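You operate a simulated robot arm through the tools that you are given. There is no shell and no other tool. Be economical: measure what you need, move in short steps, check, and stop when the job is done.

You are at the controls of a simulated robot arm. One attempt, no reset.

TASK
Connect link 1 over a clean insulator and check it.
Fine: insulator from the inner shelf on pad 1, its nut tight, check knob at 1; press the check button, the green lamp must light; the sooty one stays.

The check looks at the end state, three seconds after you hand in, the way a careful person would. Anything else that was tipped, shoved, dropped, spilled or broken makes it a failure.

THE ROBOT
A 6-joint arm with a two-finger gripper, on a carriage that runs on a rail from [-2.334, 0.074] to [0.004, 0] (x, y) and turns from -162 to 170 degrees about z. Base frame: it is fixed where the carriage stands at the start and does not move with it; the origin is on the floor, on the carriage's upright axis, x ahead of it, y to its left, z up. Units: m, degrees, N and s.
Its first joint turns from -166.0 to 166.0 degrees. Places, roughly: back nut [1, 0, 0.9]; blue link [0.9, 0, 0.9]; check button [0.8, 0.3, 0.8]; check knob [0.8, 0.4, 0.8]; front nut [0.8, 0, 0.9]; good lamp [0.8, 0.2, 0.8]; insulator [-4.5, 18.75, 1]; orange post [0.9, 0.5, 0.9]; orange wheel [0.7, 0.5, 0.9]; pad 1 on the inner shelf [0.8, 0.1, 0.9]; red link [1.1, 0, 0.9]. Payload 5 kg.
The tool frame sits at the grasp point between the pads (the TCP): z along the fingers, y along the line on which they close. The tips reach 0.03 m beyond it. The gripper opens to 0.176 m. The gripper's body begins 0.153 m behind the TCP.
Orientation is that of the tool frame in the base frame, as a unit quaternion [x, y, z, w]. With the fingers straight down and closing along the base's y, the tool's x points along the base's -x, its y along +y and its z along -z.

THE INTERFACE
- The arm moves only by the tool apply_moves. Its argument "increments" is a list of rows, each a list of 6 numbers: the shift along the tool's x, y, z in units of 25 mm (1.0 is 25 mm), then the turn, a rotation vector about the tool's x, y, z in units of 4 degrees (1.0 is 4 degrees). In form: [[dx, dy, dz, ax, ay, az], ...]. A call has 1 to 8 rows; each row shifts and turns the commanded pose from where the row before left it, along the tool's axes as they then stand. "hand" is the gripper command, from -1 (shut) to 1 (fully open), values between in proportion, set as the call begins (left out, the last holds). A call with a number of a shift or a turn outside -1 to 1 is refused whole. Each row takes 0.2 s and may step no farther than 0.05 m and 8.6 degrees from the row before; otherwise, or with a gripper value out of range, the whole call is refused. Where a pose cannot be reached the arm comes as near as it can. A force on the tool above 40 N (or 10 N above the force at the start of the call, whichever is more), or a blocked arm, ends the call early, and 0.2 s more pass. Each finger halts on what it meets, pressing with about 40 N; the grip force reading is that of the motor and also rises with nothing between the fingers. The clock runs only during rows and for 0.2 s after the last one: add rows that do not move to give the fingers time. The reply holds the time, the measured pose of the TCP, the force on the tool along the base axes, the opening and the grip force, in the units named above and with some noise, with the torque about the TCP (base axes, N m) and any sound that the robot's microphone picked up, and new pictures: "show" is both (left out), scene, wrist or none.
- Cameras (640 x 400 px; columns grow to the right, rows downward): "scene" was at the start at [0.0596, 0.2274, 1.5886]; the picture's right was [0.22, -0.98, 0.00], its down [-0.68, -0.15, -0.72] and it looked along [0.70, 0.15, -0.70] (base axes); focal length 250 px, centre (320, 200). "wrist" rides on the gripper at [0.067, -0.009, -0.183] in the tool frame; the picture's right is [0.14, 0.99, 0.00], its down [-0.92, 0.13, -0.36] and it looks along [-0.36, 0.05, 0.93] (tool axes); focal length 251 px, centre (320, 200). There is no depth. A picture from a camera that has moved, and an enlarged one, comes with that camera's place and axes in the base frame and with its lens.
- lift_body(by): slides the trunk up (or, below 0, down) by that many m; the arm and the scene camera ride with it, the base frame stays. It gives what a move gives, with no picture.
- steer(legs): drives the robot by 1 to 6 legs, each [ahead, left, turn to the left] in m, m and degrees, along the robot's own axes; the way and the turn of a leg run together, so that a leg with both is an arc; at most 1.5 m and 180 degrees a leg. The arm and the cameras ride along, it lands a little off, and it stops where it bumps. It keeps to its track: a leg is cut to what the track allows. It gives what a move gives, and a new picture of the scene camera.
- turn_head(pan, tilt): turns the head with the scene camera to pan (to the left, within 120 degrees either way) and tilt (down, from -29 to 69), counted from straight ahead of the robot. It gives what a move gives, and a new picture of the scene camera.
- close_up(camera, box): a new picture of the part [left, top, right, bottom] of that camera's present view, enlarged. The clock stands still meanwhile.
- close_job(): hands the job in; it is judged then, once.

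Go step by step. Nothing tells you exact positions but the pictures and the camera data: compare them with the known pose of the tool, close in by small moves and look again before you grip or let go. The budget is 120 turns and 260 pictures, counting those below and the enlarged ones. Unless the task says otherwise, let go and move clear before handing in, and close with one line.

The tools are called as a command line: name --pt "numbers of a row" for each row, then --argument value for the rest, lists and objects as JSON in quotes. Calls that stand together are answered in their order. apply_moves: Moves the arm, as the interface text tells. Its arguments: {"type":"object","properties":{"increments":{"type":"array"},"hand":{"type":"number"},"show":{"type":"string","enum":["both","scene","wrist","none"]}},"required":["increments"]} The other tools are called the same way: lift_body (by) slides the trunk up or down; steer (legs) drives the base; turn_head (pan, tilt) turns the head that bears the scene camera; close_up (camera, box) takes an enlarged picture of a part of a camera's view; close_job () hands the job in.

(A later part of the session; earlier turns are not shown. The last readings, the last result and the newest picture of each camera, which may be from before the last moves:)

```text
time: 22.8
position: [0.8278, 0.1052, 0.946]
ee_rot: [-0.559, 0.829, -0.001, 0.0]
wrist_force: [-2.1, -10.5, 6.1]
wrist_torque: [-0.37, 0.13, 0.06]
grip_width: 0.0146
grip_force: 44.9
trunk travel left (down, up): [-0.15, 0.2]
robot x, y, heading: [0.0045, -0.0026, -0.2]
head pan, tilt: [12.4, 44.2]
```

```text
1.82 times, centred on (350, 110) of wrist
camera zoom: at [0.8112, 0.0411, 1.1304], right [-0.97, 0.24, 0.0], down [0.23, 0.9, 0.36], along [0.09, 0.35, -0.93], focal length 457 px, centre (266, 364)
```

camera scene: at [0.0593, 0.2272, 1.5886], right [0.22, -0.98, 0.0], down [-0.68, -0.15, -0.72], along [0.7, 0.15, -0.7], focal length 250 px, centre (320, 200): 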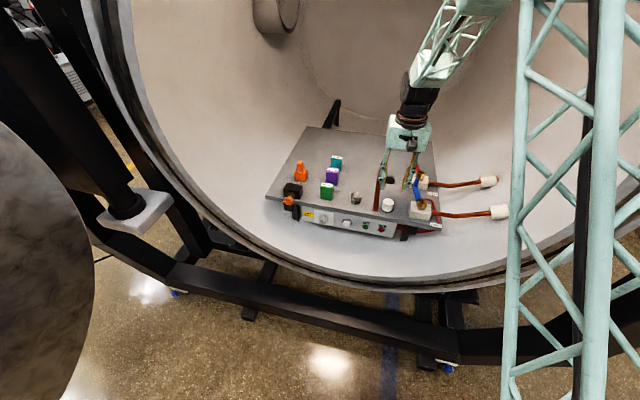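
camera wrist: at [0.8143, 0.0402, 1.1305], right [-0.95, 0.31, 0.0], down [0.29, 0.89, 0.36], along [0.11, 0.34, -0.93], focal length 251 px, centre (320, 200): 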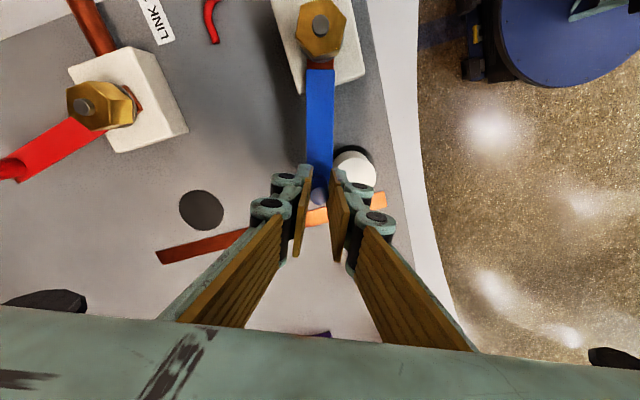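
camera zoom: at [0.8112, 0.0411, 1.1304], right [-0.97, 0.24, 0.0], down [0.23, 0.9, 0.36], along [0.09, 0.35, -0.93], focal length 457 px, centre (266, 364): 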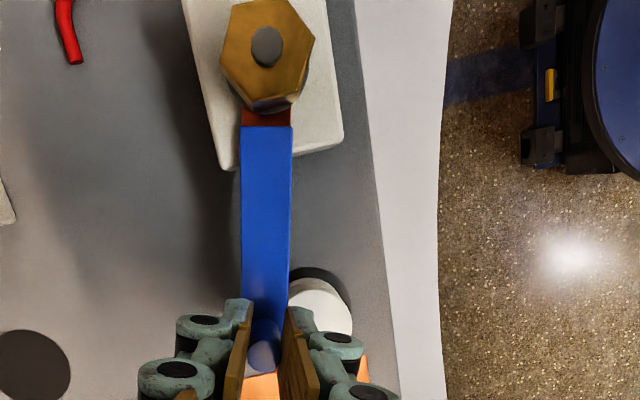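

The link passes above the insulator. I finish the remaining 12° with slight inward easing.

apply_moves --pt "0.09 0.3085 0 0 0 -1" --pt "0.07 0.3085 0 0 0 -1" --pt "0.058 0.3085 0 0 0 -1" --pt "0 0 0 0 0 0" --show "none"

close_up --camera "scene" --box '[380, 170, 430, 220]'

close_up --camera "wrist" --box '[270, 0, 430, 220]'

```text
time: 23.8
position: [0.8044, 0.1098, 0.9464]
ee_rot: [-0.644, 0.765, 0.0, 0.001]
wrist_force: [0.5, 3.7, 0.7]
wrist_torque: [0.32, -0.03, 0.13]
grip_width: 0.0146
grip_force: 44.9
trunk travel left (down, up): [-0.15, 0.2]
robot x, y, heading: [-0.0005, -0.001, 0.1]
head pan, tilt: [12.4, 44.2]
```

```text
8.00 times, centred on (405, 195) of scene
camera zoom: at [0.0596, 0.2276, 1.5886], right [0.22, -0.98, 0.0], down [-0.68, -0.15, -0.72], along [0.7, 0.15, -0.7], focal length 2003 px, centre (-360, 240)
```

zoom: 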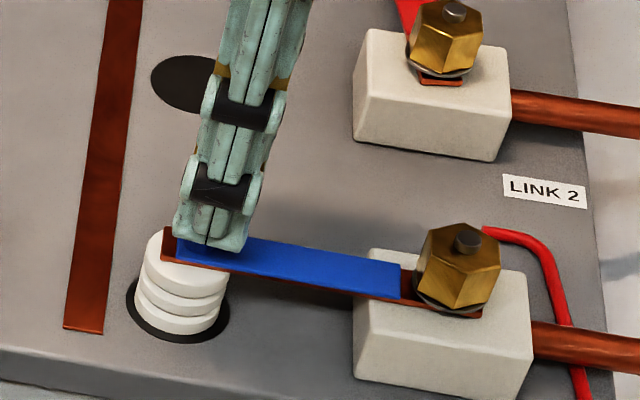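

```text
1.82 times, centred on (350, 110) of wrist
camera zoom: at [0.8021, 0.0426, 1.1304], right [-1.0, 0.03, 0.0], down [0.03, 0.93, 0.36], along [0.01, 0.36, -0.93], focal length 457 px, centre (266, 364)
```

zoom: 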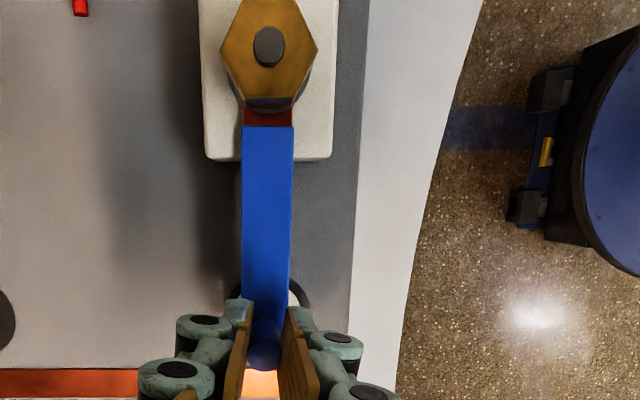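

The link is centred over the insulator. I release the handle, rise, and look.

apply_moves --pt "0 0 0 0 0 0" --pt "0 0 0 0 0 0" --pt "0 0 0 0 0 0" --hand -0.5 --show "none"

apply_moves --pt "0 0 -0.8 0 0 0" --pt "0 0 -0.9 0 0 0" --pt "0 0 -0.9 0 0 0" --pt "0 0 -0.9 0 0 0" --pt "0 0 0 0 0 0" --show "wrist"

close_up --camera "scene" --box '[380, 170, 440, 230]'

close_up --camera "wrist" --box '[260, 0, 420, 200]'

```text
time: 24.6
position: [0.8055, 0.1082, 0.9472]
ee_rot: [-0.643, 0.766, 0.0, 0.0]
wrist_force: [0.1, -0.4, 0.8]
wrist_torque: [0.01, 0.0, -0.01]
grip_width: 0.0439
grip_force: 0.0
trunk travel left (down, up): [-0.15, 0.2]
robot x, y, heading: [0.0024, -0.0002, 0.1]
head pan, tilt: [12.4, 44.2]
```

```text
time: 25.8
position: [0.8075, 0.1079, 1.0353]
ee_rot: [-0.643, 0.766, 0.001, 0.0]
wrist_force: [-0.4, 0.4, 0.4]
wrist_torque: [0.02, -0.06, 0.03]
grip_width: 0.044
grip_force: 0.2
trunk travel left (down, up): [-0.15, 0.2]
robot x, y, heading: [-0.0047, -0.004, -0.0]
head pan, tilt: [12.4, 44.2]
camera wrist: at [0.8032, 0.0422, 1.219], right [-1.0, 0.04, 0.0], down [0.03, 0.93, 0.36], along [0.01, 0.36, -0.93], focal length 251 px, centre (320, 200)
```

wrist: 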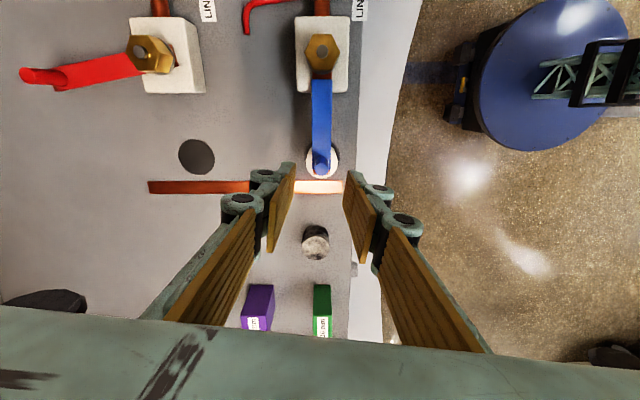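

```text
6.67 times, centred on (410, 200) of scene
camera zoom: at [0.0593, 0.2272, 1.5886], right [0.22, -0.98, 0.0], down [-0.68, -0.15, -0.72], along [0.7, 0.15, -0.7], focal length 1669 px, centre (-280, 200)
```

zoom: 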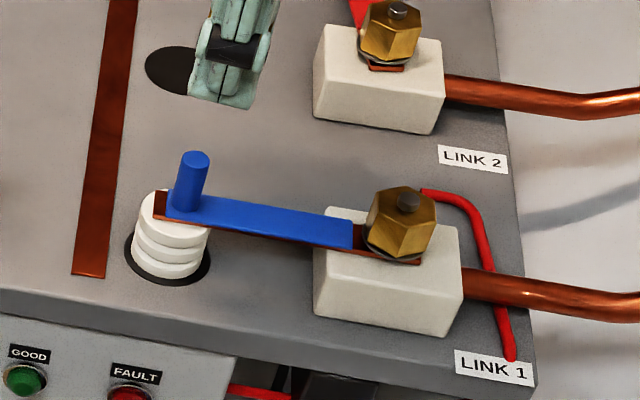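

```text
2.00 times, centred on (340, 100) of wrist
camera zoom: at [0.8032, 0.0422, 1.219], right [-1.0, 0.04, 0.0], down [0.03, 0.93, 0.36], along [0.01, 0.36, -0.93], focal length 503 px, centre (280, 400)
```

zoom: 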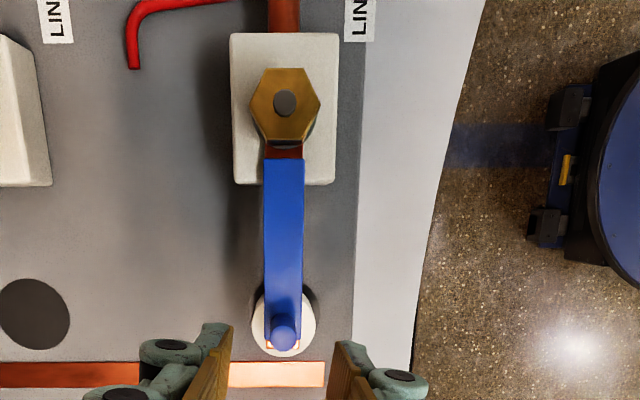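

Link rests over the insulator well. Now I move above the front nut, aligned with its flats (yaw 60°).

apply_moves --pt "0.9 -0.1 0 0 0 0" --pt "0.9 -0.1 0 0 0 0" --pt "0.9 -0.1 0 0 0 0" --pt "0.9 -0.1 0 0 0 0" --pt "0.9 -0.1 0 0 0 0" --hand -0.35 --show "none"

apply_moves --pt "0 0 0 0 0 1" --pt "0 0 0 0 0 1" --pt "0 0 0 0 0 1" --pt "0 0 0 0 0 1" --pt "0 0 0 0 0 1" --pt "0 0 0 0 0 0" --show "wrist"

close_up --camera "wrist" --box '[240, 50, 400, 250]'

close_up --camera "scene" --box '[390, 160, 450, 230]'

```text
time: 27.0
position: [0.7971, -0.0048, 1.0336]
ee_rot: [-0.643, 0.766, 0.0, 0.0]
wrist_force: [-0.2, 1.0, 0.8]
wrist_torque: [0.03, 0.01, -0.01]
grip_width: 0.0572
grip_force: 0.1
trunk travel left (down, up): [-0.15, 0.2]
robot x, y, heading: [-0.0018, -0.0012, 0.1]
head pan, tilt: [12.4, 44.2]
```

```text
time: 28.4
position: [0.7974, -0.005, 1.0341]
ee_rot: [-0.499, 0.866, -0.001, 0.0]
wrist_force: [0.5, 1.0, -0.4]
wrist_torque: [0.03, 0.02, 0.01]
grip_width: 0.0571
grip_force: 0.0
trunk travel left (down, up): [-0.15, 0.2]
robot x, y, heading: [-0.0001, 0.0013, -0.1]
head pan, tilt: [12.4, 44.2]
camera wrist: at [0.7723, -0.0663, 1.2182], right [-0.93, 0.38, 0.0], down [0.35, 0.86, 0.36], along [0.14, 0.34, -0.93], focal length 251 px, centre (320, 200)
```

wrist: 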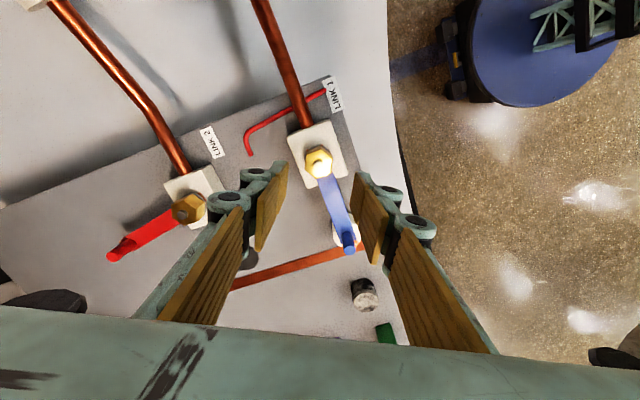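

```text
2.00 times, centred on (320, 150) of wrist
camera zoom: at [0.7723, -0.0663, 1.2182], right [-0.93, 0.38, 0.0], down [0.35, 0.86, 0.36], along [0.14, 0.34, -0.93], focal length 503 px, centre (320, 300)
```

zoom: 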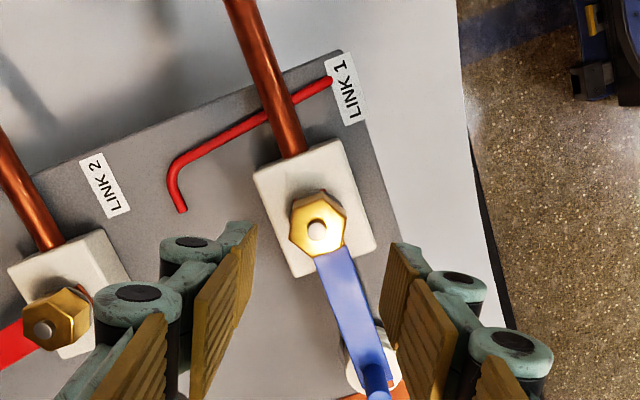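

```text
5.71 times, centred on (420, 195) of scene
camera zoom: at [0.0597, 0.2274, 1.5886], right [0.22, -0.98, 0.0], down [-0.68, -0.15, -0.72], along [0.7, 0.15, -0.7], focal length 1431 px, centre (-251, 229)
```

zoom: 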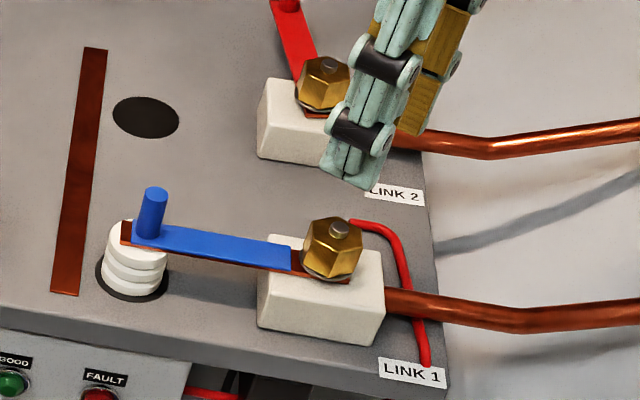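

Nut centre is about (0.801, -0.003), top near z=0.925. I descend around it and close.

apply_moves --pt "-0.14 -0.08 0.75 0 0 0" --pt "0 0 0.75 0 0 0" --pt "0 0 0.75 0 0 0" --pt "0 0 0.75 0 0 0" --pt "0 0 0.7 0 0 0" --pt "0 0 0 0 0 0" --show "wrist"

close_up --camera "scene" --box '[390, 160, 450, 230]'

close_up --camera "wrist" --box '[240, 80, 400, 280]'

```text
time: 29.8
position: [0.7994, -0.0033, 0.9423]
ee_rot: [-0.5, 0.866, 0.0, -0.001]
wrist_force: [1.0, -0.3, -0.3]
wrist_torque: [0.01, 0.06, 0.0]
grip_width: 0.0572
grip_force: 0.1
trunk travel left (down, up): [-0.15, 0.2]
robot x, y, heading: [0.0006, -0.003, -0.0]
head pan, tilt: [12.4, 44.2]
camera wrist: at [0.7742, -0.0641, 1.1255], right [-0.93, 0.38, 0.0], down [0.35, 0.86, 0.36], along [0.14, 0.34, -0.93], focal length 251 px, centre (320, 200)
```

wrist: 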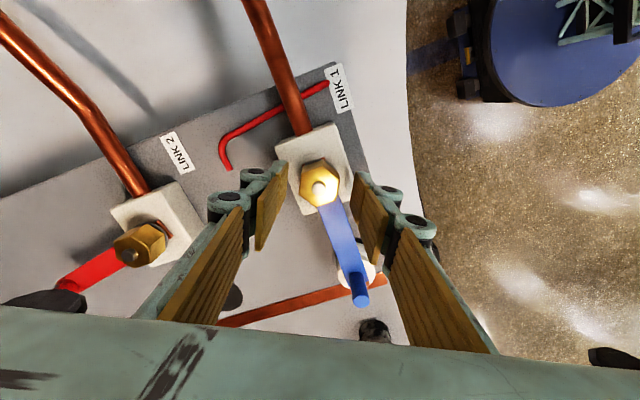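

```text
5.71 times, centred on (420, 195) of scene
camera zoom: at [0.0599, 0.2274, 1.5886], right [0.22, -0.98, 0.0], down [-0.68, -0.15, -0.72], along [0.7, 0.15, -0.7], focal length 1431 px, centre (-251, 229)
```

zoom: 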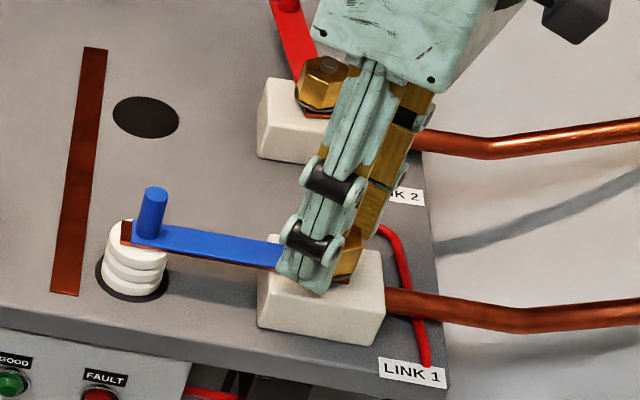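

```text
2.00 times, centred on (320, 180) of wrist
camera zoom: at [0.7742, -0.0641, 1.1255], right [-0.93, 0.38, 0.0], down [0.35, 0.86, 0.36], along [0.14, 0.34, -0.93], focal length 503 px, centre (320, 240)
```

zoom: 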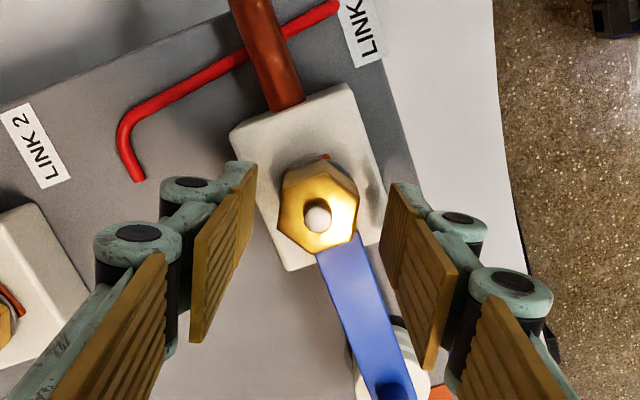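

Centred on the nut. Closing, then a small clockwise test turn.

apply_moves --pt "0 0 0 0 0 0" --pt "0 0 0 0 0 0" --pt "0 0 0 0 0 0" --hand -0.9 --show "wrist"

apply_moves --pt "0 0 0 0 0 1" --pt "0 0 0 0 0 1" --pt "0 0 0 0 0 1" --pt "0 0 0 0 0 0" --show "wrist"

close_up --camera "scene" --box '[380, 160, 440, 230]'

```text
time: 30.6
position: [0.8012, -0.0024, 0.9423]
ee_rot: [-0.5, 0.866, 0.0, 0.0]
wrist_force: [11.1, -5.7, 0.6]
wrist_torque: [-0.13, -0.39, 0.03]
grip_width: 0.0362
grip_force: 45.0
trunk travel left (down, up): [-0.15, 0.2]
robot x, y, heading: [-0.0003, -0.0011, -0.2]
head pan, tilt: [12.4, 44.2]
camera wrist: at [0.7749, -0.0646, 1.126], right [-0.93, 0.38, 0.0], down [0.35, 0.86, 0.36], along [0.14, 0.34, -0.93], focal length 251 px, centre (320, 200)
```

wrist: 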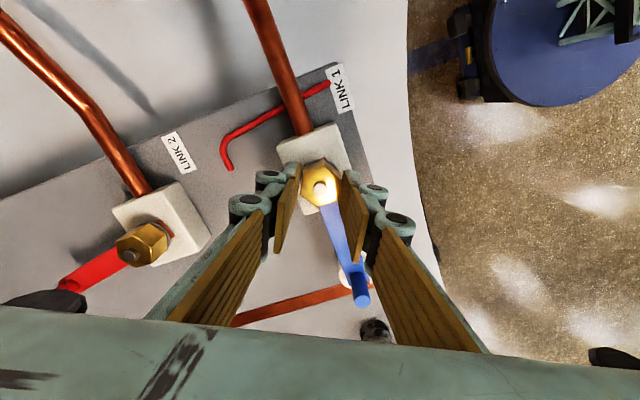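

```text
time: 31.6
position: [0.8016, -0.0041, 0.9422]
ee_rot: [-0.406, 0.914, -0.001, 0.001]
wrist_force: [14.3, -14.5, 23.5]
wrist_torque: [-0.7, -0.1, 0.08]
grip_width: 0.0363
grip_force: 44.9
trunk travel left (down, up): [-0.15, 0.2]
robot x, y, heading: [-0.0004, 0.0, 0.1]
head pan, tilt: [12.4, 44.2]
camera wrist: at [0.7626, -0.0583, 1.1258], right [-0.83, 0.56, 0.0], down [0.52, 0.77, 0.36], along [0.21, 0.3, -0.93], focal length 251 px, centre (320, 200)
```

wrist: 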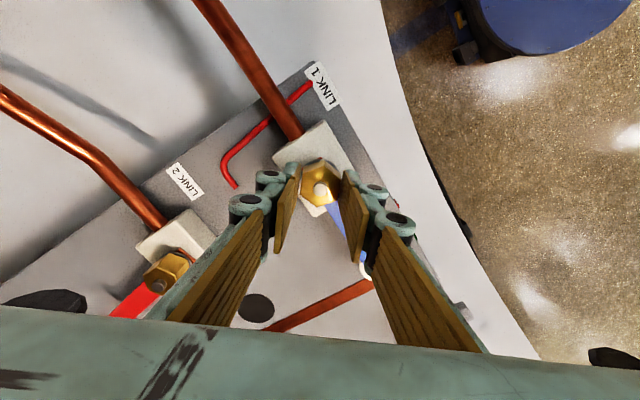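

```text
5.71 times, centred on (410, 195) of scene
camera zoom: at [0.0594, 0.2267, 1.5889], right [0.21, -0.98, 0.0], down [-0.68, -0.15, -0.72], along [0.7, 0.15, -0.7], focal length 1431 px, centre (-194, 229)
```

zoom: 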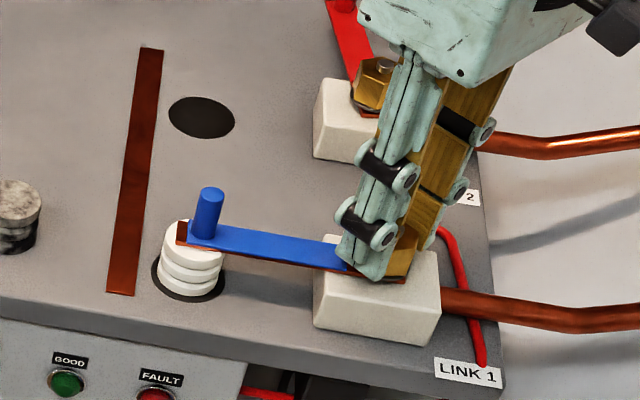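

Torque is low so the nut turns, but there's an upward force of 23 N. Let me look closely before continuing.

close_up --camera "wrist" --box '[260, 110, 380, 260]'

close_up --camera "scene" --box '[405, 185, 445, 220]'

apply_moves --pt "0 0 0 0 0 0" --show "none"

```text
2.67 times, centred on (320, 185) of wrist
camera zoom: at [0.7626, -0.0583, 1.1258], right [-0.83, 0.56, 0.0], down [0.52, 0.77, 0.36], along [0.21, 0.3, -0.93], focal length 670 px, centre (320, 240)
```

zoom: 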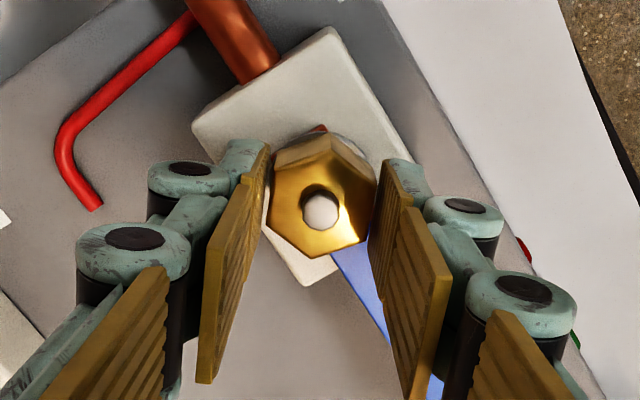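

```text
11.43 times, centred on (425, 202) of scene
camera zoom: at [0.0594, 0.2267, 1.5889], right [0.21, -0.98, 0.0], down [-0.68, -0.15, -0.72], along [0.7, 0.15, -0.7], focal length 2862 px, centre (-880, 171)
```

zoom: 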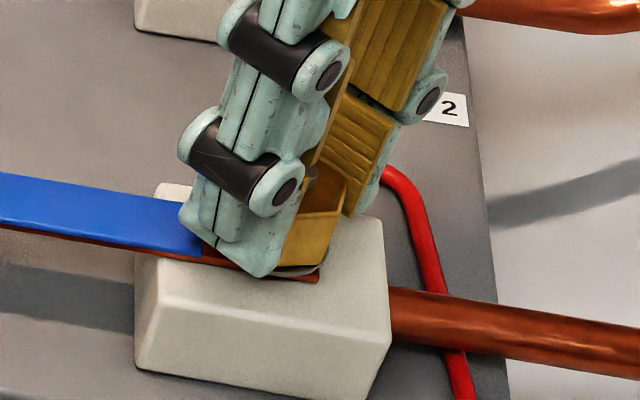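

```text
time: 32.0
position: [0.7999, -0.0033, 0.9422]
ee_rot: [-0.407, 0.913, -0.001, 0.001]
wrist_force: [15.9, -15.7, 27.6]
wrist_torque: [-0.8, -0.31, 0.06]
grip_width: 0.0363
grip_force: 45.0
trunk travel left (down, up): [-0.15, 0.2]
robot x, y, heading: [-0.0009, -0.001, 0.2]
head pan, tilt: [12.4, 44.2]
```

The fingertip likely rides on the link's sleeve. I'll open, rise 6 mm, re-grip, and continue.

apply_moves --pt "0 0 0 0 0 0" --pt "0 0 0 0 0 0" --hand -0.45 --show "none"

apply_moves --pt "0 0 -0.24 0 0 0" --pt "0 0 0 0 0 0" --show "none"

apply_moves --pt "0 0 0 0 0 0" --pt "0 0 0 0 0 0" --pt "0 0 0 0 0 0" --hand -0.9 --show "none"

apply_moves --pt "0 0 0 0 0 1" --pt "0 0 0 0 0 1" --pt "0 0 0 0 0 1" --pt "0 0 0 0 0 0" --show "wrist"

close_up --camera "scene" --box '[405, 185, 445, 220]'

```text
time: 32.6
position: [0.799, -0.003, 0.94]
ee_rot: [-0.406, 0.914, 0.001, 0.0]
wrist_force: [-0.2, -0.3, 0.1]
wrist_torque: [0.02, 0.0, 0.02]
grip_width: 0.0484
grip_force: 0.0
trunk travel left (down, up): [-0.15, 0.2]
robot x, y, heading: [0.0017, 0.0007, -0.1]
head pan, tilt: [12.4, 44.2]
```

```text
time: 33.2
position: [0.7994, -0.0015, 0.9471]
ee_rot: [-0.406, 0.914, 0.0, 0.0]
wrist_force: [-0.3, 1.1, -0.9]
wrist_torque: [-0.03, -0.03, -0.01]
grip_width: 0.0487
grip_force: 0.1
trunk travel left (down, up): [-0.15, 0.2]
robot x, y, heading: [0.0018, 0.0019, -0.0]
head pan, tilt: [12.4, 44.2]
```

```text
time: 34.0
position: [0.8024, -0.0033, 0.9473]
ee_rot: [-0.406, 0.914, 0.0, 0.0]
wrist_force: [12.8, -7.5, -0.3]
wrist_torque: [-0.22, -0.44, 0.07]
grip_width: 0.036
grip_force: 44.9
trunk travel left (down, up): [-0.15, 0.2]
robot x, y, heading: [-0.004, 0.0032, 0.2]
head pan, tilt: [12.4, 44.2]
```

```text
time: 35.0
position: [0.8023, -0.0028, 0.9472]
ee_rot: [-0.308, 0.951, 0.0, 0.0]
wrist_force: [14.3, -14.8, 0.0]
wrist_torque: [-0.58, -0.19, 0.06]
grip_width: 0.0362
grip_force: 45.7
trunk travel left (down, up): [-0.15, 0.2]
robot x, y, heading: [0.0003, -0.0002, -0.1]
head pan, tilt: [12.4, 44.2]
camera wrist: at [0.7532, -0.0491, 1.1306], right [-0.69, 0.72, 0.0], down [0.67, 0.65, 0.36], along [0.26, 0.25, -0.93], focal length 251 px, centre (320, 200)
```

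wrist: 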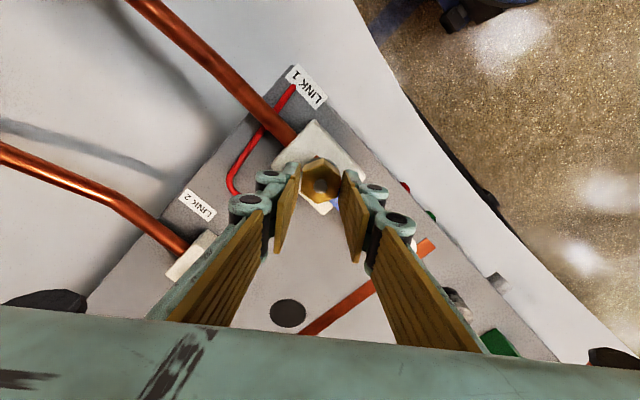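

```text
11.43 times, centred on (425, 202) of scene
camera zoom: at [0.0605, 0.2266, 1.5887], right [0.22, -0.98, 0.0], down [-0.68, -0.15, -0.72], along [0.7, 0.15, -0.7], focal length 2862 px, centre (-880, 171)
```

zoom: 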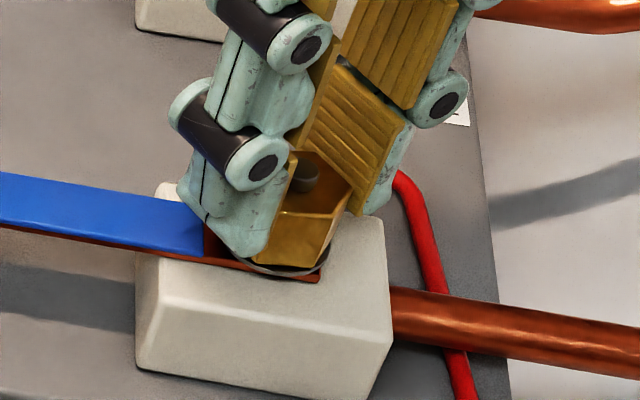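

No vertical force now and the nut follows. Continue tightening clockwise with a small recentring.

apply_moves --pt "0 -0.05 0 0 0 1" --pt "0 0 0 0 0 1" --pt "0 0 0 0 0 1" --pt "0 0 0 0 0 1" --pt "0 0 0 0 0 1" --pt "0 0 0 0 0 1" --pt "0 0 0 0 0 1" --pt "0 0 0 0 0 1" --show "none"

apply_moves --pt "0 0 0 0 0 1" --pt "0 0 0 0 0 1" --pt "0 0 0 0 0 1" --pt "0 0 0 0 0 1" --pt "0 0 0 0 0 1" --pt "0 0 0 0 0 1" --show "wrist"

close_up --camera "scene" --box '[385, 175, 445, 225]'

```text
time: 36.8
position: [0.8026, -0.0042, 0.947]
ee_rot: [-0.034, 0.999, 0.0, 0.0]
wrist_force: [22.2, -14.8, -1.2]
wrist_torque: [-0.43, -0.52, 0.04]
grip_width: 0.0361
grip_force: 45.0
trunk travel left (down, up): [-0.15, 0.2]
robot x, y, heading: [0.0018, 0.0033, 0.2]
head pan, tilt: [12.4, 44.2]
```

```text
time: 38.2
position: [0.7979, -0.005, 0.9464]
ee_rot: [0.175, 0.985, 0.0, -0.004]
wrist_force: [-21.0, -22.6, 1.3]
wrist_torque: [-0.32, 1.5, -0.15]
grip_width: 0.0314
grip_force: 44.9
trunk travel left (down, up): [-0.15, 0.2]
robot x, y, heading: [0.0008, 0.0028, -0.0]
head pan, tilt: [12.4, 44.2]
camera wrist: at [0.7317, 0.011, 1.1308], right [0.21, 0.98, 0.0], down [0.91, -0.2, 0.36], along [0.35, -0.08, -0.93], focal length 251 px, centre (320, 200)
```

wrist: 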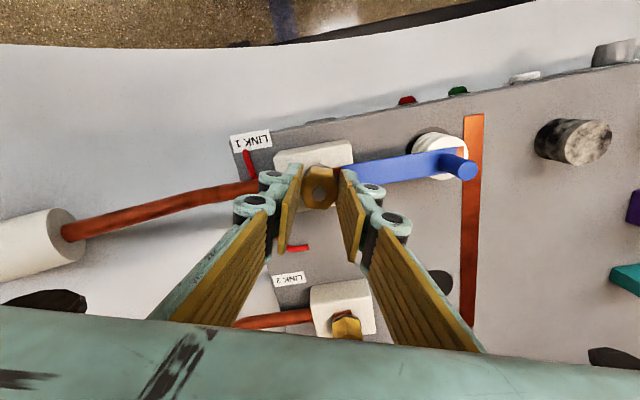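

```text
8.00 times, centred on (415, 200) of scene
camera zoom: at [0.058, 0.2262, 1.5889], right [0.22, -0.98, 0.0], down [-0.68, -0.15, -0.72], along [0.7, 0.16, -0.7], focal length 2003 px, centre (-440, 200)
```

zoom: 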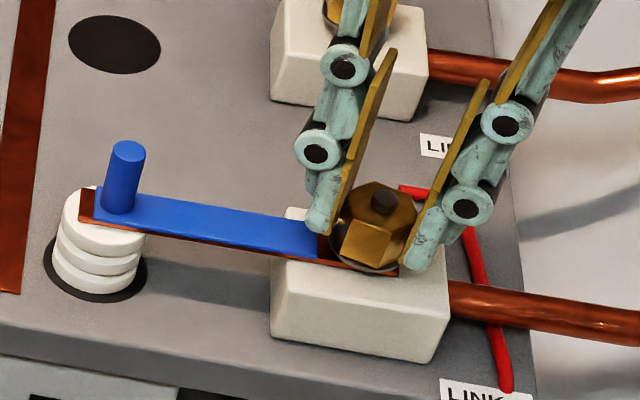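

Grip width dropped from 36 to 31 mm: I had been gripping across corners and now it's seated on the flats. I'll open, look and re-grip squarely.

apply_moves --pt "0 0 0 0 0 0" --pt "0 0 0 0 0 0" --hand -0.45 --show "wrist"

close_up --camera "wrist" --box '[260, 120, 380, 240]'

close_up --camera "scene" --box '[385, 175, 445, 225]'

```text
time: 38.8
position: [0.8011, -0.0036, 0.9484]
ee_rot: [0.174, 0.985, 0.001, -0.001]
wrist_force: [0.3, 0.0, -0.2]
wrist_torque: [0.07, -0.01, 0.0]
grip_width: 0.0483
grip_force: 0.0
trunk travel left (down, up): [-0.15, 0.2]
robot x, y, heading: [0.0011, -0.0009, -0.4]
head pan, tilt: [12.4, 44.2]
camera wrist: at [0.7352, 0.0122, 1.1311], right [0.21, 0.98, 0.0], down [0.91, -0.19, 0.36], along [0.35, -0.08, -0.93], focal length 251 px, centre (320, 200)
```

wrist: 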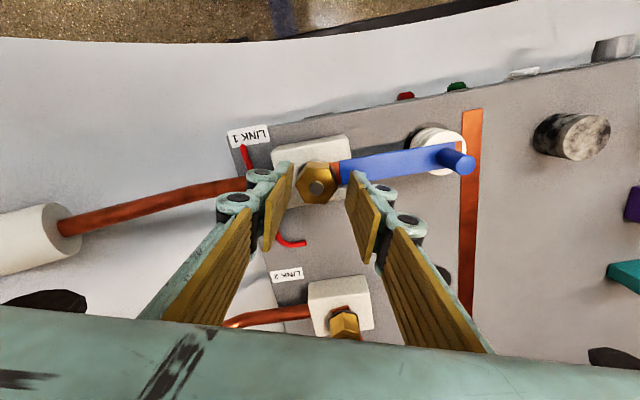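

```text
3.33 times, centred on (320, 180) of wrist
camera zoom: at [0.7352, 0.0122, 1.1311], right [0.21, 0.98, 0.0], down [0.91, -0.19, 0.36], along [0.35, -0.08, -0.93], focal length 838 px, centre (320, 267)
```

zoom: 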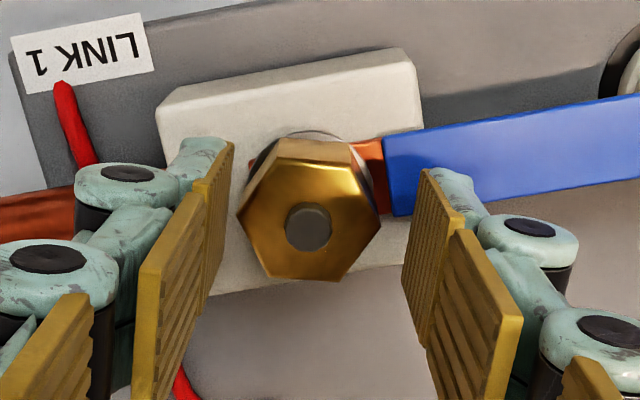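

```text
8.00 times, centred on (415, 200) of scene
camera zoom: at [0.0595, 0.2272, 1.5887], right [0.22, -0.98, 0.0], down [-0.68, -0.15, -0.72], along [0.7, 0.15, -0.7], focal length 2003 px, centre (-440, 200)
```

zoom: 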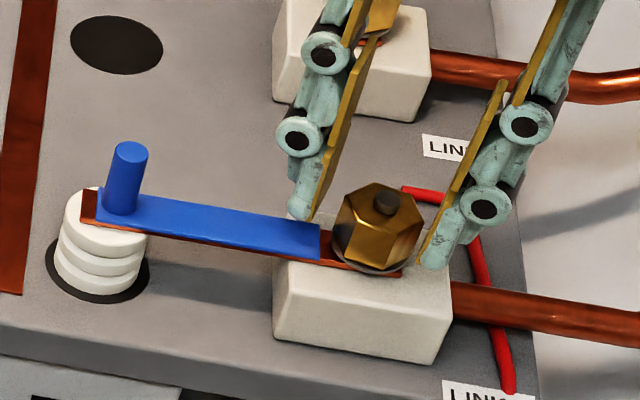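

The nut's flats now have normals near 48°/108°, so I rotate the open gripper back to yaw ≈ +18° to seat squarely on the flats.

apply_moves --pt "0 0 0 0 0 -1" --pt "0 0 0 0 0 -1" --pt "0 0 0 0 0 -1" --pt "0 0 0 0 0 -1" --pt "0 0 0 0 0 -1" --pt "0 0 0 0 0 -1" --pt "0 0 0 0 0 -1" --pt "0 0 0 0 0 -1" --hand -0.4 --show "none"

apply_moves --pt "0 0 0 0 0 -1" --pt "0 0 0 0 0 -0.5" --pt "0 0 0 0 0 0" --show "none"

close_up --camera "wrist" --box '[260, 120, 380, 240]'

```text
time: 40.6
position: [0.8014, -0.0028, 0.9474]
ee_rot: [-0.104, 0.995, 0.0, -0.001]
wrist_force: [0.4, 0.3, -0.2]
wrist_torque: [0.02, -0.01, 0.0]
grip_width: 0.0528
grip_force: 0.0
trunk travel left (down, up): [-0.15, 0.2]
robot x, y, heading: [-0.0018, -0.0027, -0.1]
head pan, tilt: [12.4, 44.2]
```

```text
time: 41.4
position: [0.8014, -0.004, 0.9466]
ee_rot: [-0.156, 0.988, 0.0, 0.0]
wrist_force: [-0.2, 0.3, -0.1]
wrist_torque: [0.01, 0.02, -0.02]
grip_width: 0.0529
grip_force: 0.1
trunk travel left (down, up): [-0.15, 0.2]
robot x, y, heading: [0.0015, -0.0008, 0.0]
head pan, tilt: [12.4, 44.2]
```

```text
3.33 times, centred on (320, 180) of wrist
camera zoom: at [0.741, -0.0323, 1.1308], right [-0.44, 0.9, 0.0], down [0.84, 0.41, 0.36], along [0.33, 0.16, -0.93], focal length 838 px, centre (320, 267)
```

zoom: 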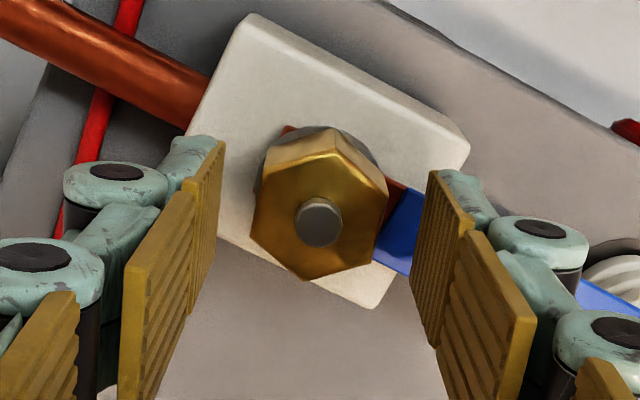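

Flats are now facing the fingers. Close and continue turning clockwise.

apply_moves --pt "0 0 0 0 0 0" --pt "0 0 0 0 0 0" --pt "0 0 0 0 0 0" --hand -0.9 --show "none"

apply_moves --pt "0 0 0 0 0 1" --pt "0 0 0 0 0 1" --pt "0 0 0 0 0 1" --pt "0 0 0 0 0 1" --show "none"

apply_moves --pt "0 0 0 0 0 1" --pt "0 0 0 0 0 1" --pt "0 0 0 0 0 1" --pt "0 0 0 0 0 1" --show "wrist"

```text
time: 42.2
position: [0.8016, -0.004, 0.9471]
ee_rot: [-0.156, 0.988, 0.0, 0.001]
wrist_force: [2.2, -7.6, -0.2]
wrist_torque: [-0.24, -0.14, 0.05]
grip_width: 0.0358
grip_force: 44.8
trunk travel left (down, up): [-0.15, 0.2]
robot x, y, heading: [-0.0029, -0.0011, -0.2]
head pan, tilt: [12.4, 44.2]
```

```text
time: 43.2
position: [0.8031, -0.0043, 0.9475]
ee_rot: [-0.016, 1.0, 0.001, 0.0]
wrist_force: [7.2, -25.7, -10.8]
wrist_torque: [-0.61, -0.28, 0.68]
grip_width: 0.0362
grip_force: 44.1
trunk travel left (down, up): [-0.15, 0.2]
robot x, y, heading: [0.0008, -0.0018, -0.1]
head pan, tilt: [12.4, 44.2]
```

```text
time: 44.2
position: [0.8021, -0.006, 0.9481]
ee_rot: [0.123, 0.992, 0.0, 0.001]
wrist_force: [1.1, -36.1, 5.5]
wrist_torque: [-1.01, 0.18, 0.24]
grip_width: 0.0354
grip_force: 44.9
trunk travel left (down, up): [-0.15, 0.2]
robot x, y, heading: [0.0003, -0.0025, -0.3]
head pan, tilt: [12.4, 44.2]
camera wrist: at [0.7346, 0.0023, 1.1315], right [0.11, 0.99, 0.0], down [0.93, -0.1, 0.36], along [0.36, -0.04, -0.93], focal length 251 px, centre (320, 200)
```

wrist: 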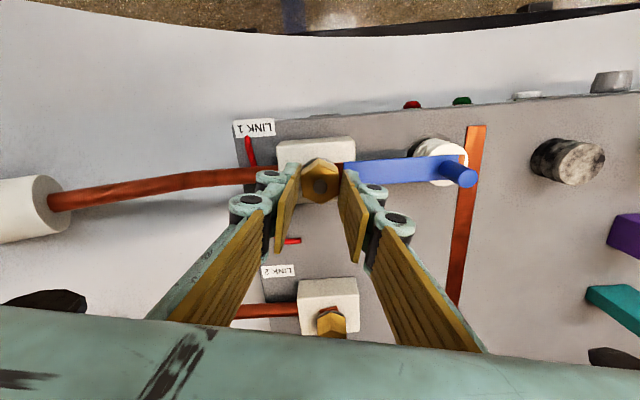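

Resistance rose (0.68 N·m and downward drag), then possibly slipped. I open and compare the nut's orientation.

close_up --camera "wrist" --box '[260, 120, 380, 240]'

apply_moves --pt "0 0 0 0 0 0" --pt "0 0 0 0 0 0" --hand -0.4 --show "none"

close_up --camera "wrist" --box '[260, 120, 380, 240]'

close_up --camera "scene" --box '[385, 175, 445, 225]'

```text
3.33 times, centred on (320, 180) of wrist
camera zoom: at [0.7346, 0.0023, 1.1315], right [0.11, 0.99, 0.0], down [0.93, -0.1, 0.36], along [0.36, -0.04, -0.93], focal length 838 px, centre (320, 267)
```

zoom: 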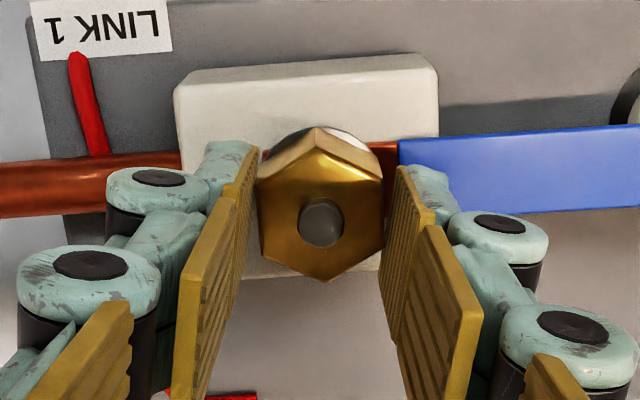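

```text
time: 44.8
position: [0.8021, -0.0029, 0.9465]
ee_rot: [0.122, 0.993, 0.001, 0.0]
wrist_force: [0.7, -1.1, 0.6]
wrist_torque: [0.09, 0.01, 0.04]
grip_width: 0.0527
grip_force: 0.1
trunk travel left (down, up): [-0.15, 0.2]
robot x, y, heading: [0.0032, -0.0017, 0.0]
head pan, tilt: [12.4, 44.2]
```

```text
3.33 times, centred on (320, 180) of wrist
camera zoom: at [0.7346, 0.005, 1.1309], right [0.1, 0.99, 0.0], down [0.93, -0.1, 0.36], along [0.36, -0.04, -0.93], focal length 838 px, centre (320, 267)
```

zoom: 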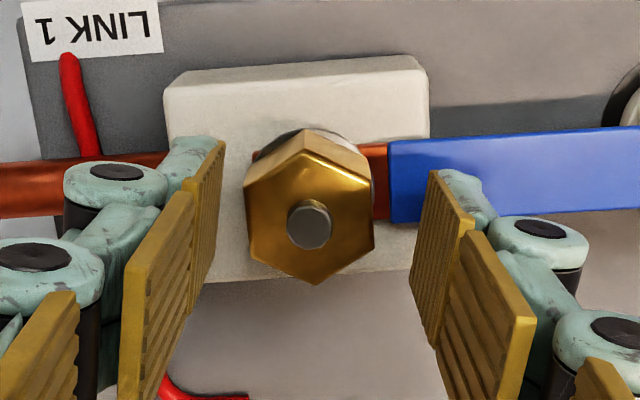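

```text
8.00 times, centred on (415, 200) of scene
camera zoom: at [0.0594, 0.2271, 1.5887], right [0.22, -0.98, 0.0], down [-0.68, -0.15, -0.72], along [0.7, 0.16, -0.7], focal length 2003 px, centre (-440, 200)
```

zoom: 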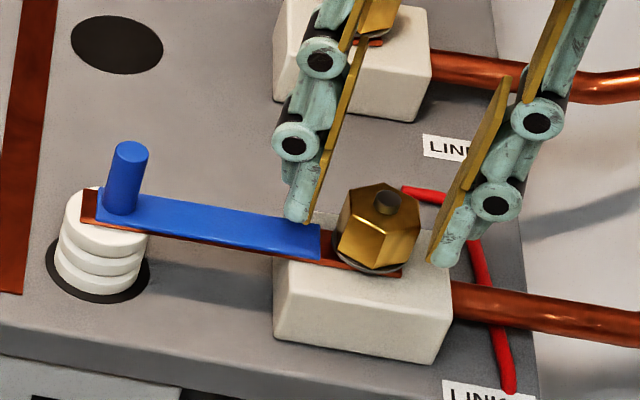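

The nut advanced about 18° against growing resistance, then the grip slipped. I'll re-grip with fingers away from the link (yaw ≈ −63°), re-centred and lower for a firmer hold.

apply_moves --pt "0.02 -0.08 0 0 0 1" --pt "0 0 0 0 0 1" --pt "0 0 0 0 0 1" --pt "0 0 0 0 0 1" --pt "0 0 0 0 0 1" --pt "0 0 0 0 0 1" --pt "0 0 0 0 0 1" --pt "0 0 0 0 0 1" --show "none"

apply_moves --pt "0 0 0 0 0 1" --pt "0 0 0 0 0 1" --pt "0 0 0 0 0 1" --pt "0 0 0 0 0 1" --pt "0 0 0 0 0 0" --show "wrist"

close_up --camera "wrist" --box '[260, 120, 380, 240]'

close_up --camera "scene" --box '[385, 175, 445, 225]'

```text
time: 46.6
position: [0.8016, -0.005, 0.9488]
ee_rot: [0.392, 0.92, 0.0, 0.001]
wrist_force: [-0.1, 0.5, 0.6]
wrist_torque: [0.02, 0.02, -0.04]
grip_width: 0.0528
grip_force: 0.0
trunk travel left (down, up): [-0.15, 0.2]
robot x, y, heading: [0.0007, -0.0033, -0.0]
head pan, tilt: [12.4, 44.2]
```

```text
time: 47.8
position: [0.8004, -0.0051, 0.947]
ee_rot: [0.515, 0.857, 0.0, 0.0]
wrist_force: [0.6, 0.2, 0.4]
wrist_torque: [0.01, -0.01, -0.03]
grip_width: 0.0529
grip_force: 0.0
trunk travel left (down, up): [-0.15, 0.2]
robot x, y, heading: [0.0002, -0.0028, -0.0]
head pan, tilt: [12.4, 44.2]
camera wrist: at [0.761, 0.05, 1.1316], right [0.81, 0.59, 0.0], down [0.55, -0.76, 0.36], along [0.21, -0.29, -0.93], focal length 251 px, centre (320, 200)
```

wrist: 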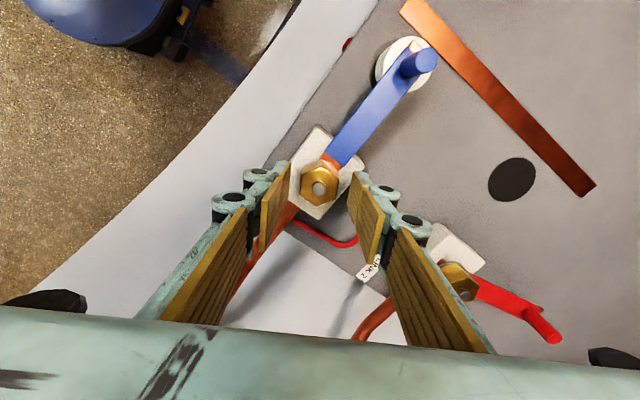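

```text
3.33 times, centred on (320, 180) of wrist
camera zoom: at [0.761, 0.05, 1.1316], right [0.81, 0.59, 0.0], down [0.55, -0.76, 0.36], along [0.21, -0.29, -0.93], focal length 838 px, centre (320, 267)
```

zoom: 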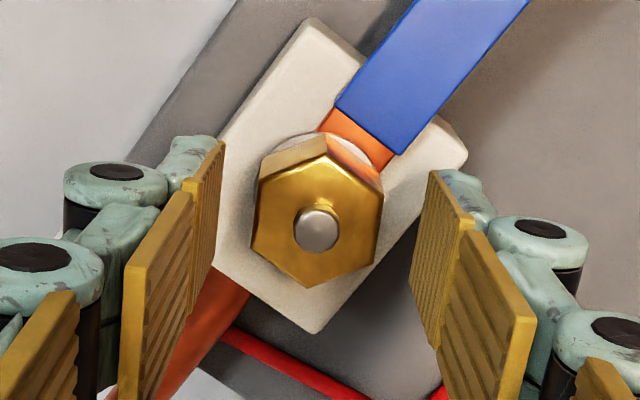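

```text
8.00 times, centred on (415, 200) of scene
camera zoom: at [0.0596, 0.2274, 1.5886], right [0.22, -0.98, 0.0], down [-0.68, -0.15, -0.72], along [0.7, 0.15, -0.7], focal length 2003 px, centre (-440, 200)
```

zoom: 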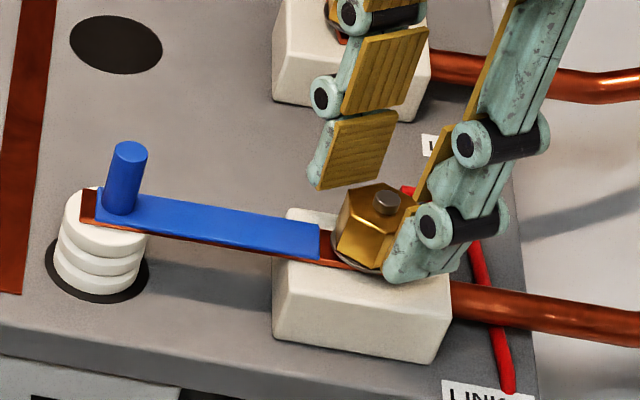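

Well aligned. Lower 7 mm, close and turn.

apply_moves --pt "0 0 0.28 0 0 0" --pt "0 0 0 0 0 0" --show "none"

apply_moves --pt "0 0 0 0 0 0" --pt "0 0 0 0 0 0" --pt "0 0 0 0 0 0" --hand -1 --show "none"

apply_moves --pt "0 0 0 0 0 1" --pt "0 0 0 0 0 1" --show "none"

apply_moves --pt "0 0 0 0 0 1" --pt "0 0 0 0 0 1" --show "none"

apply_moves --pt "0 0 0 0 0 1" --pt "0 0 0 0 0 1" --show "wrist"

close_up --camera "wrist" --box '[260, 120, 380, 240]'

```text
time: 48.4
position: [0.7996, -0.0066, 0.9398]
ee_rot: [0.515, 0.857, 0.0, 0.0]
wrist_force: [0.6, 0.6, 0.1]
wrist_torque: [0.02, -0.01, -0.01]
grip_width: 0.0527
grip_force: 0.0
trunk travel left (down, up): [-0.15, 0.2]
robot x, y, heading: [-0.0017, -0.0007, 0.1]
head pan, tilt: [12.4, 44.2]
```

```text
time: 49.2
position: [0.8003, -0.0071, 0.9415]
ee_rot: [0.515, 0.857, 0.0, 0.0]
wrist_force: [-7.1, -2.6, -0.4]
wrist_torque: [-0.06, 0.25, 0.05]
grip_width: 0.0361
grip_force: 44.8
trunk travel left (down, up): [-0.15, 0.2]
robot x, y, heading: [0.004, -0.0033, -0.0]
head pan, tilt: [12.4, 44.2]
```

```text
time: 49.8
position: [0.8005, -0.0068, 0.9409]
ee_rot: [0.573, 0.819, 0.001, 0.0]
wrist_force: [-10.0, -7.5, -1.0]
wrist_torque: [-0.37, 0.29, 0.28]
grip_width: 0.0359
grip_force: 44.6
trunk travel left (down, up): [-0.15, 0.2]
robot x, y, heading: [-0.0006, 0.0007, 0.0]
head pan, tilt: [12.4, 44.2]
```

```text
time: 50.4
position: [0.8007, -0.0057, 0.9402]
ee_rot: [0.63, 0.777, 0.0, 0.0]
wrist_force: [-15.6, -7.8, 3.0]
wrist_torque: [-0.18, 0.46, 0.03]
grip_width: 0.0349
grip_force: 45.5
trunk travel left (down, up): [-0.15, 0.2]
robot x, y, heading: [-0.0029, 0.0032, -0.1]
head pan, tilt: [12.4, 44.2]
```

```text
time: 51.0
position: [0.7991, -0.0051, 0.9398]
ee_rot: [0.682, 0.732, -0.001, -0.001]
wrist_force: [-20.7, -6.6, -1.2]
wrist_torque: [-0.06, 0.55, -0.05]
grip_width: 0.0315
grip_force: 45.0
trunk travel left (down, up): [-0.15, 0.2]
robot x, y, heading: [0.0019, -0.0024, -0.2]
head pan, tilt: [12.4, 44.2]
camera wrist: at [0.7857, 0.0612, 1.1242], right [0.98, 0.21, 0.0], down [0.19, -0.91, 0.36], along [0.07, -0.35, -0.93], focal length 251 px, centre (320, 200)
```

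wrist: 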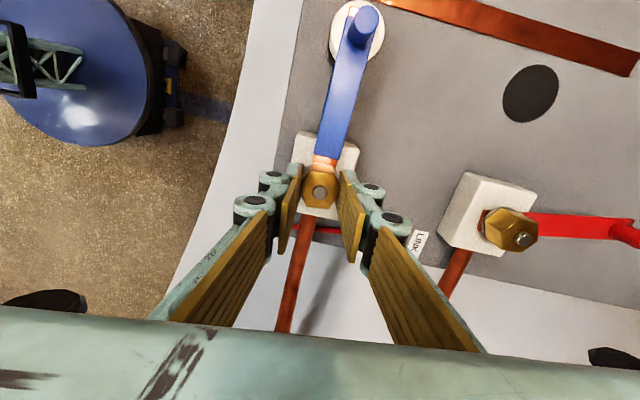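

```text
3.33 times, centred on (320, 180) of wrist
camera zoom: at [0.7857, 0.0612, 1.1242], right [0.98, 0.21, 0.0], down [0.19, -0.91, 0.36], along [0.07, -0.35, -0.93], focal length 838 px, centre (320, 267)
```

zoom: 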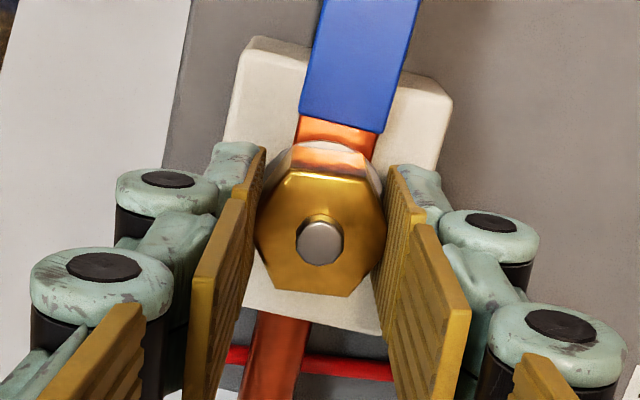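

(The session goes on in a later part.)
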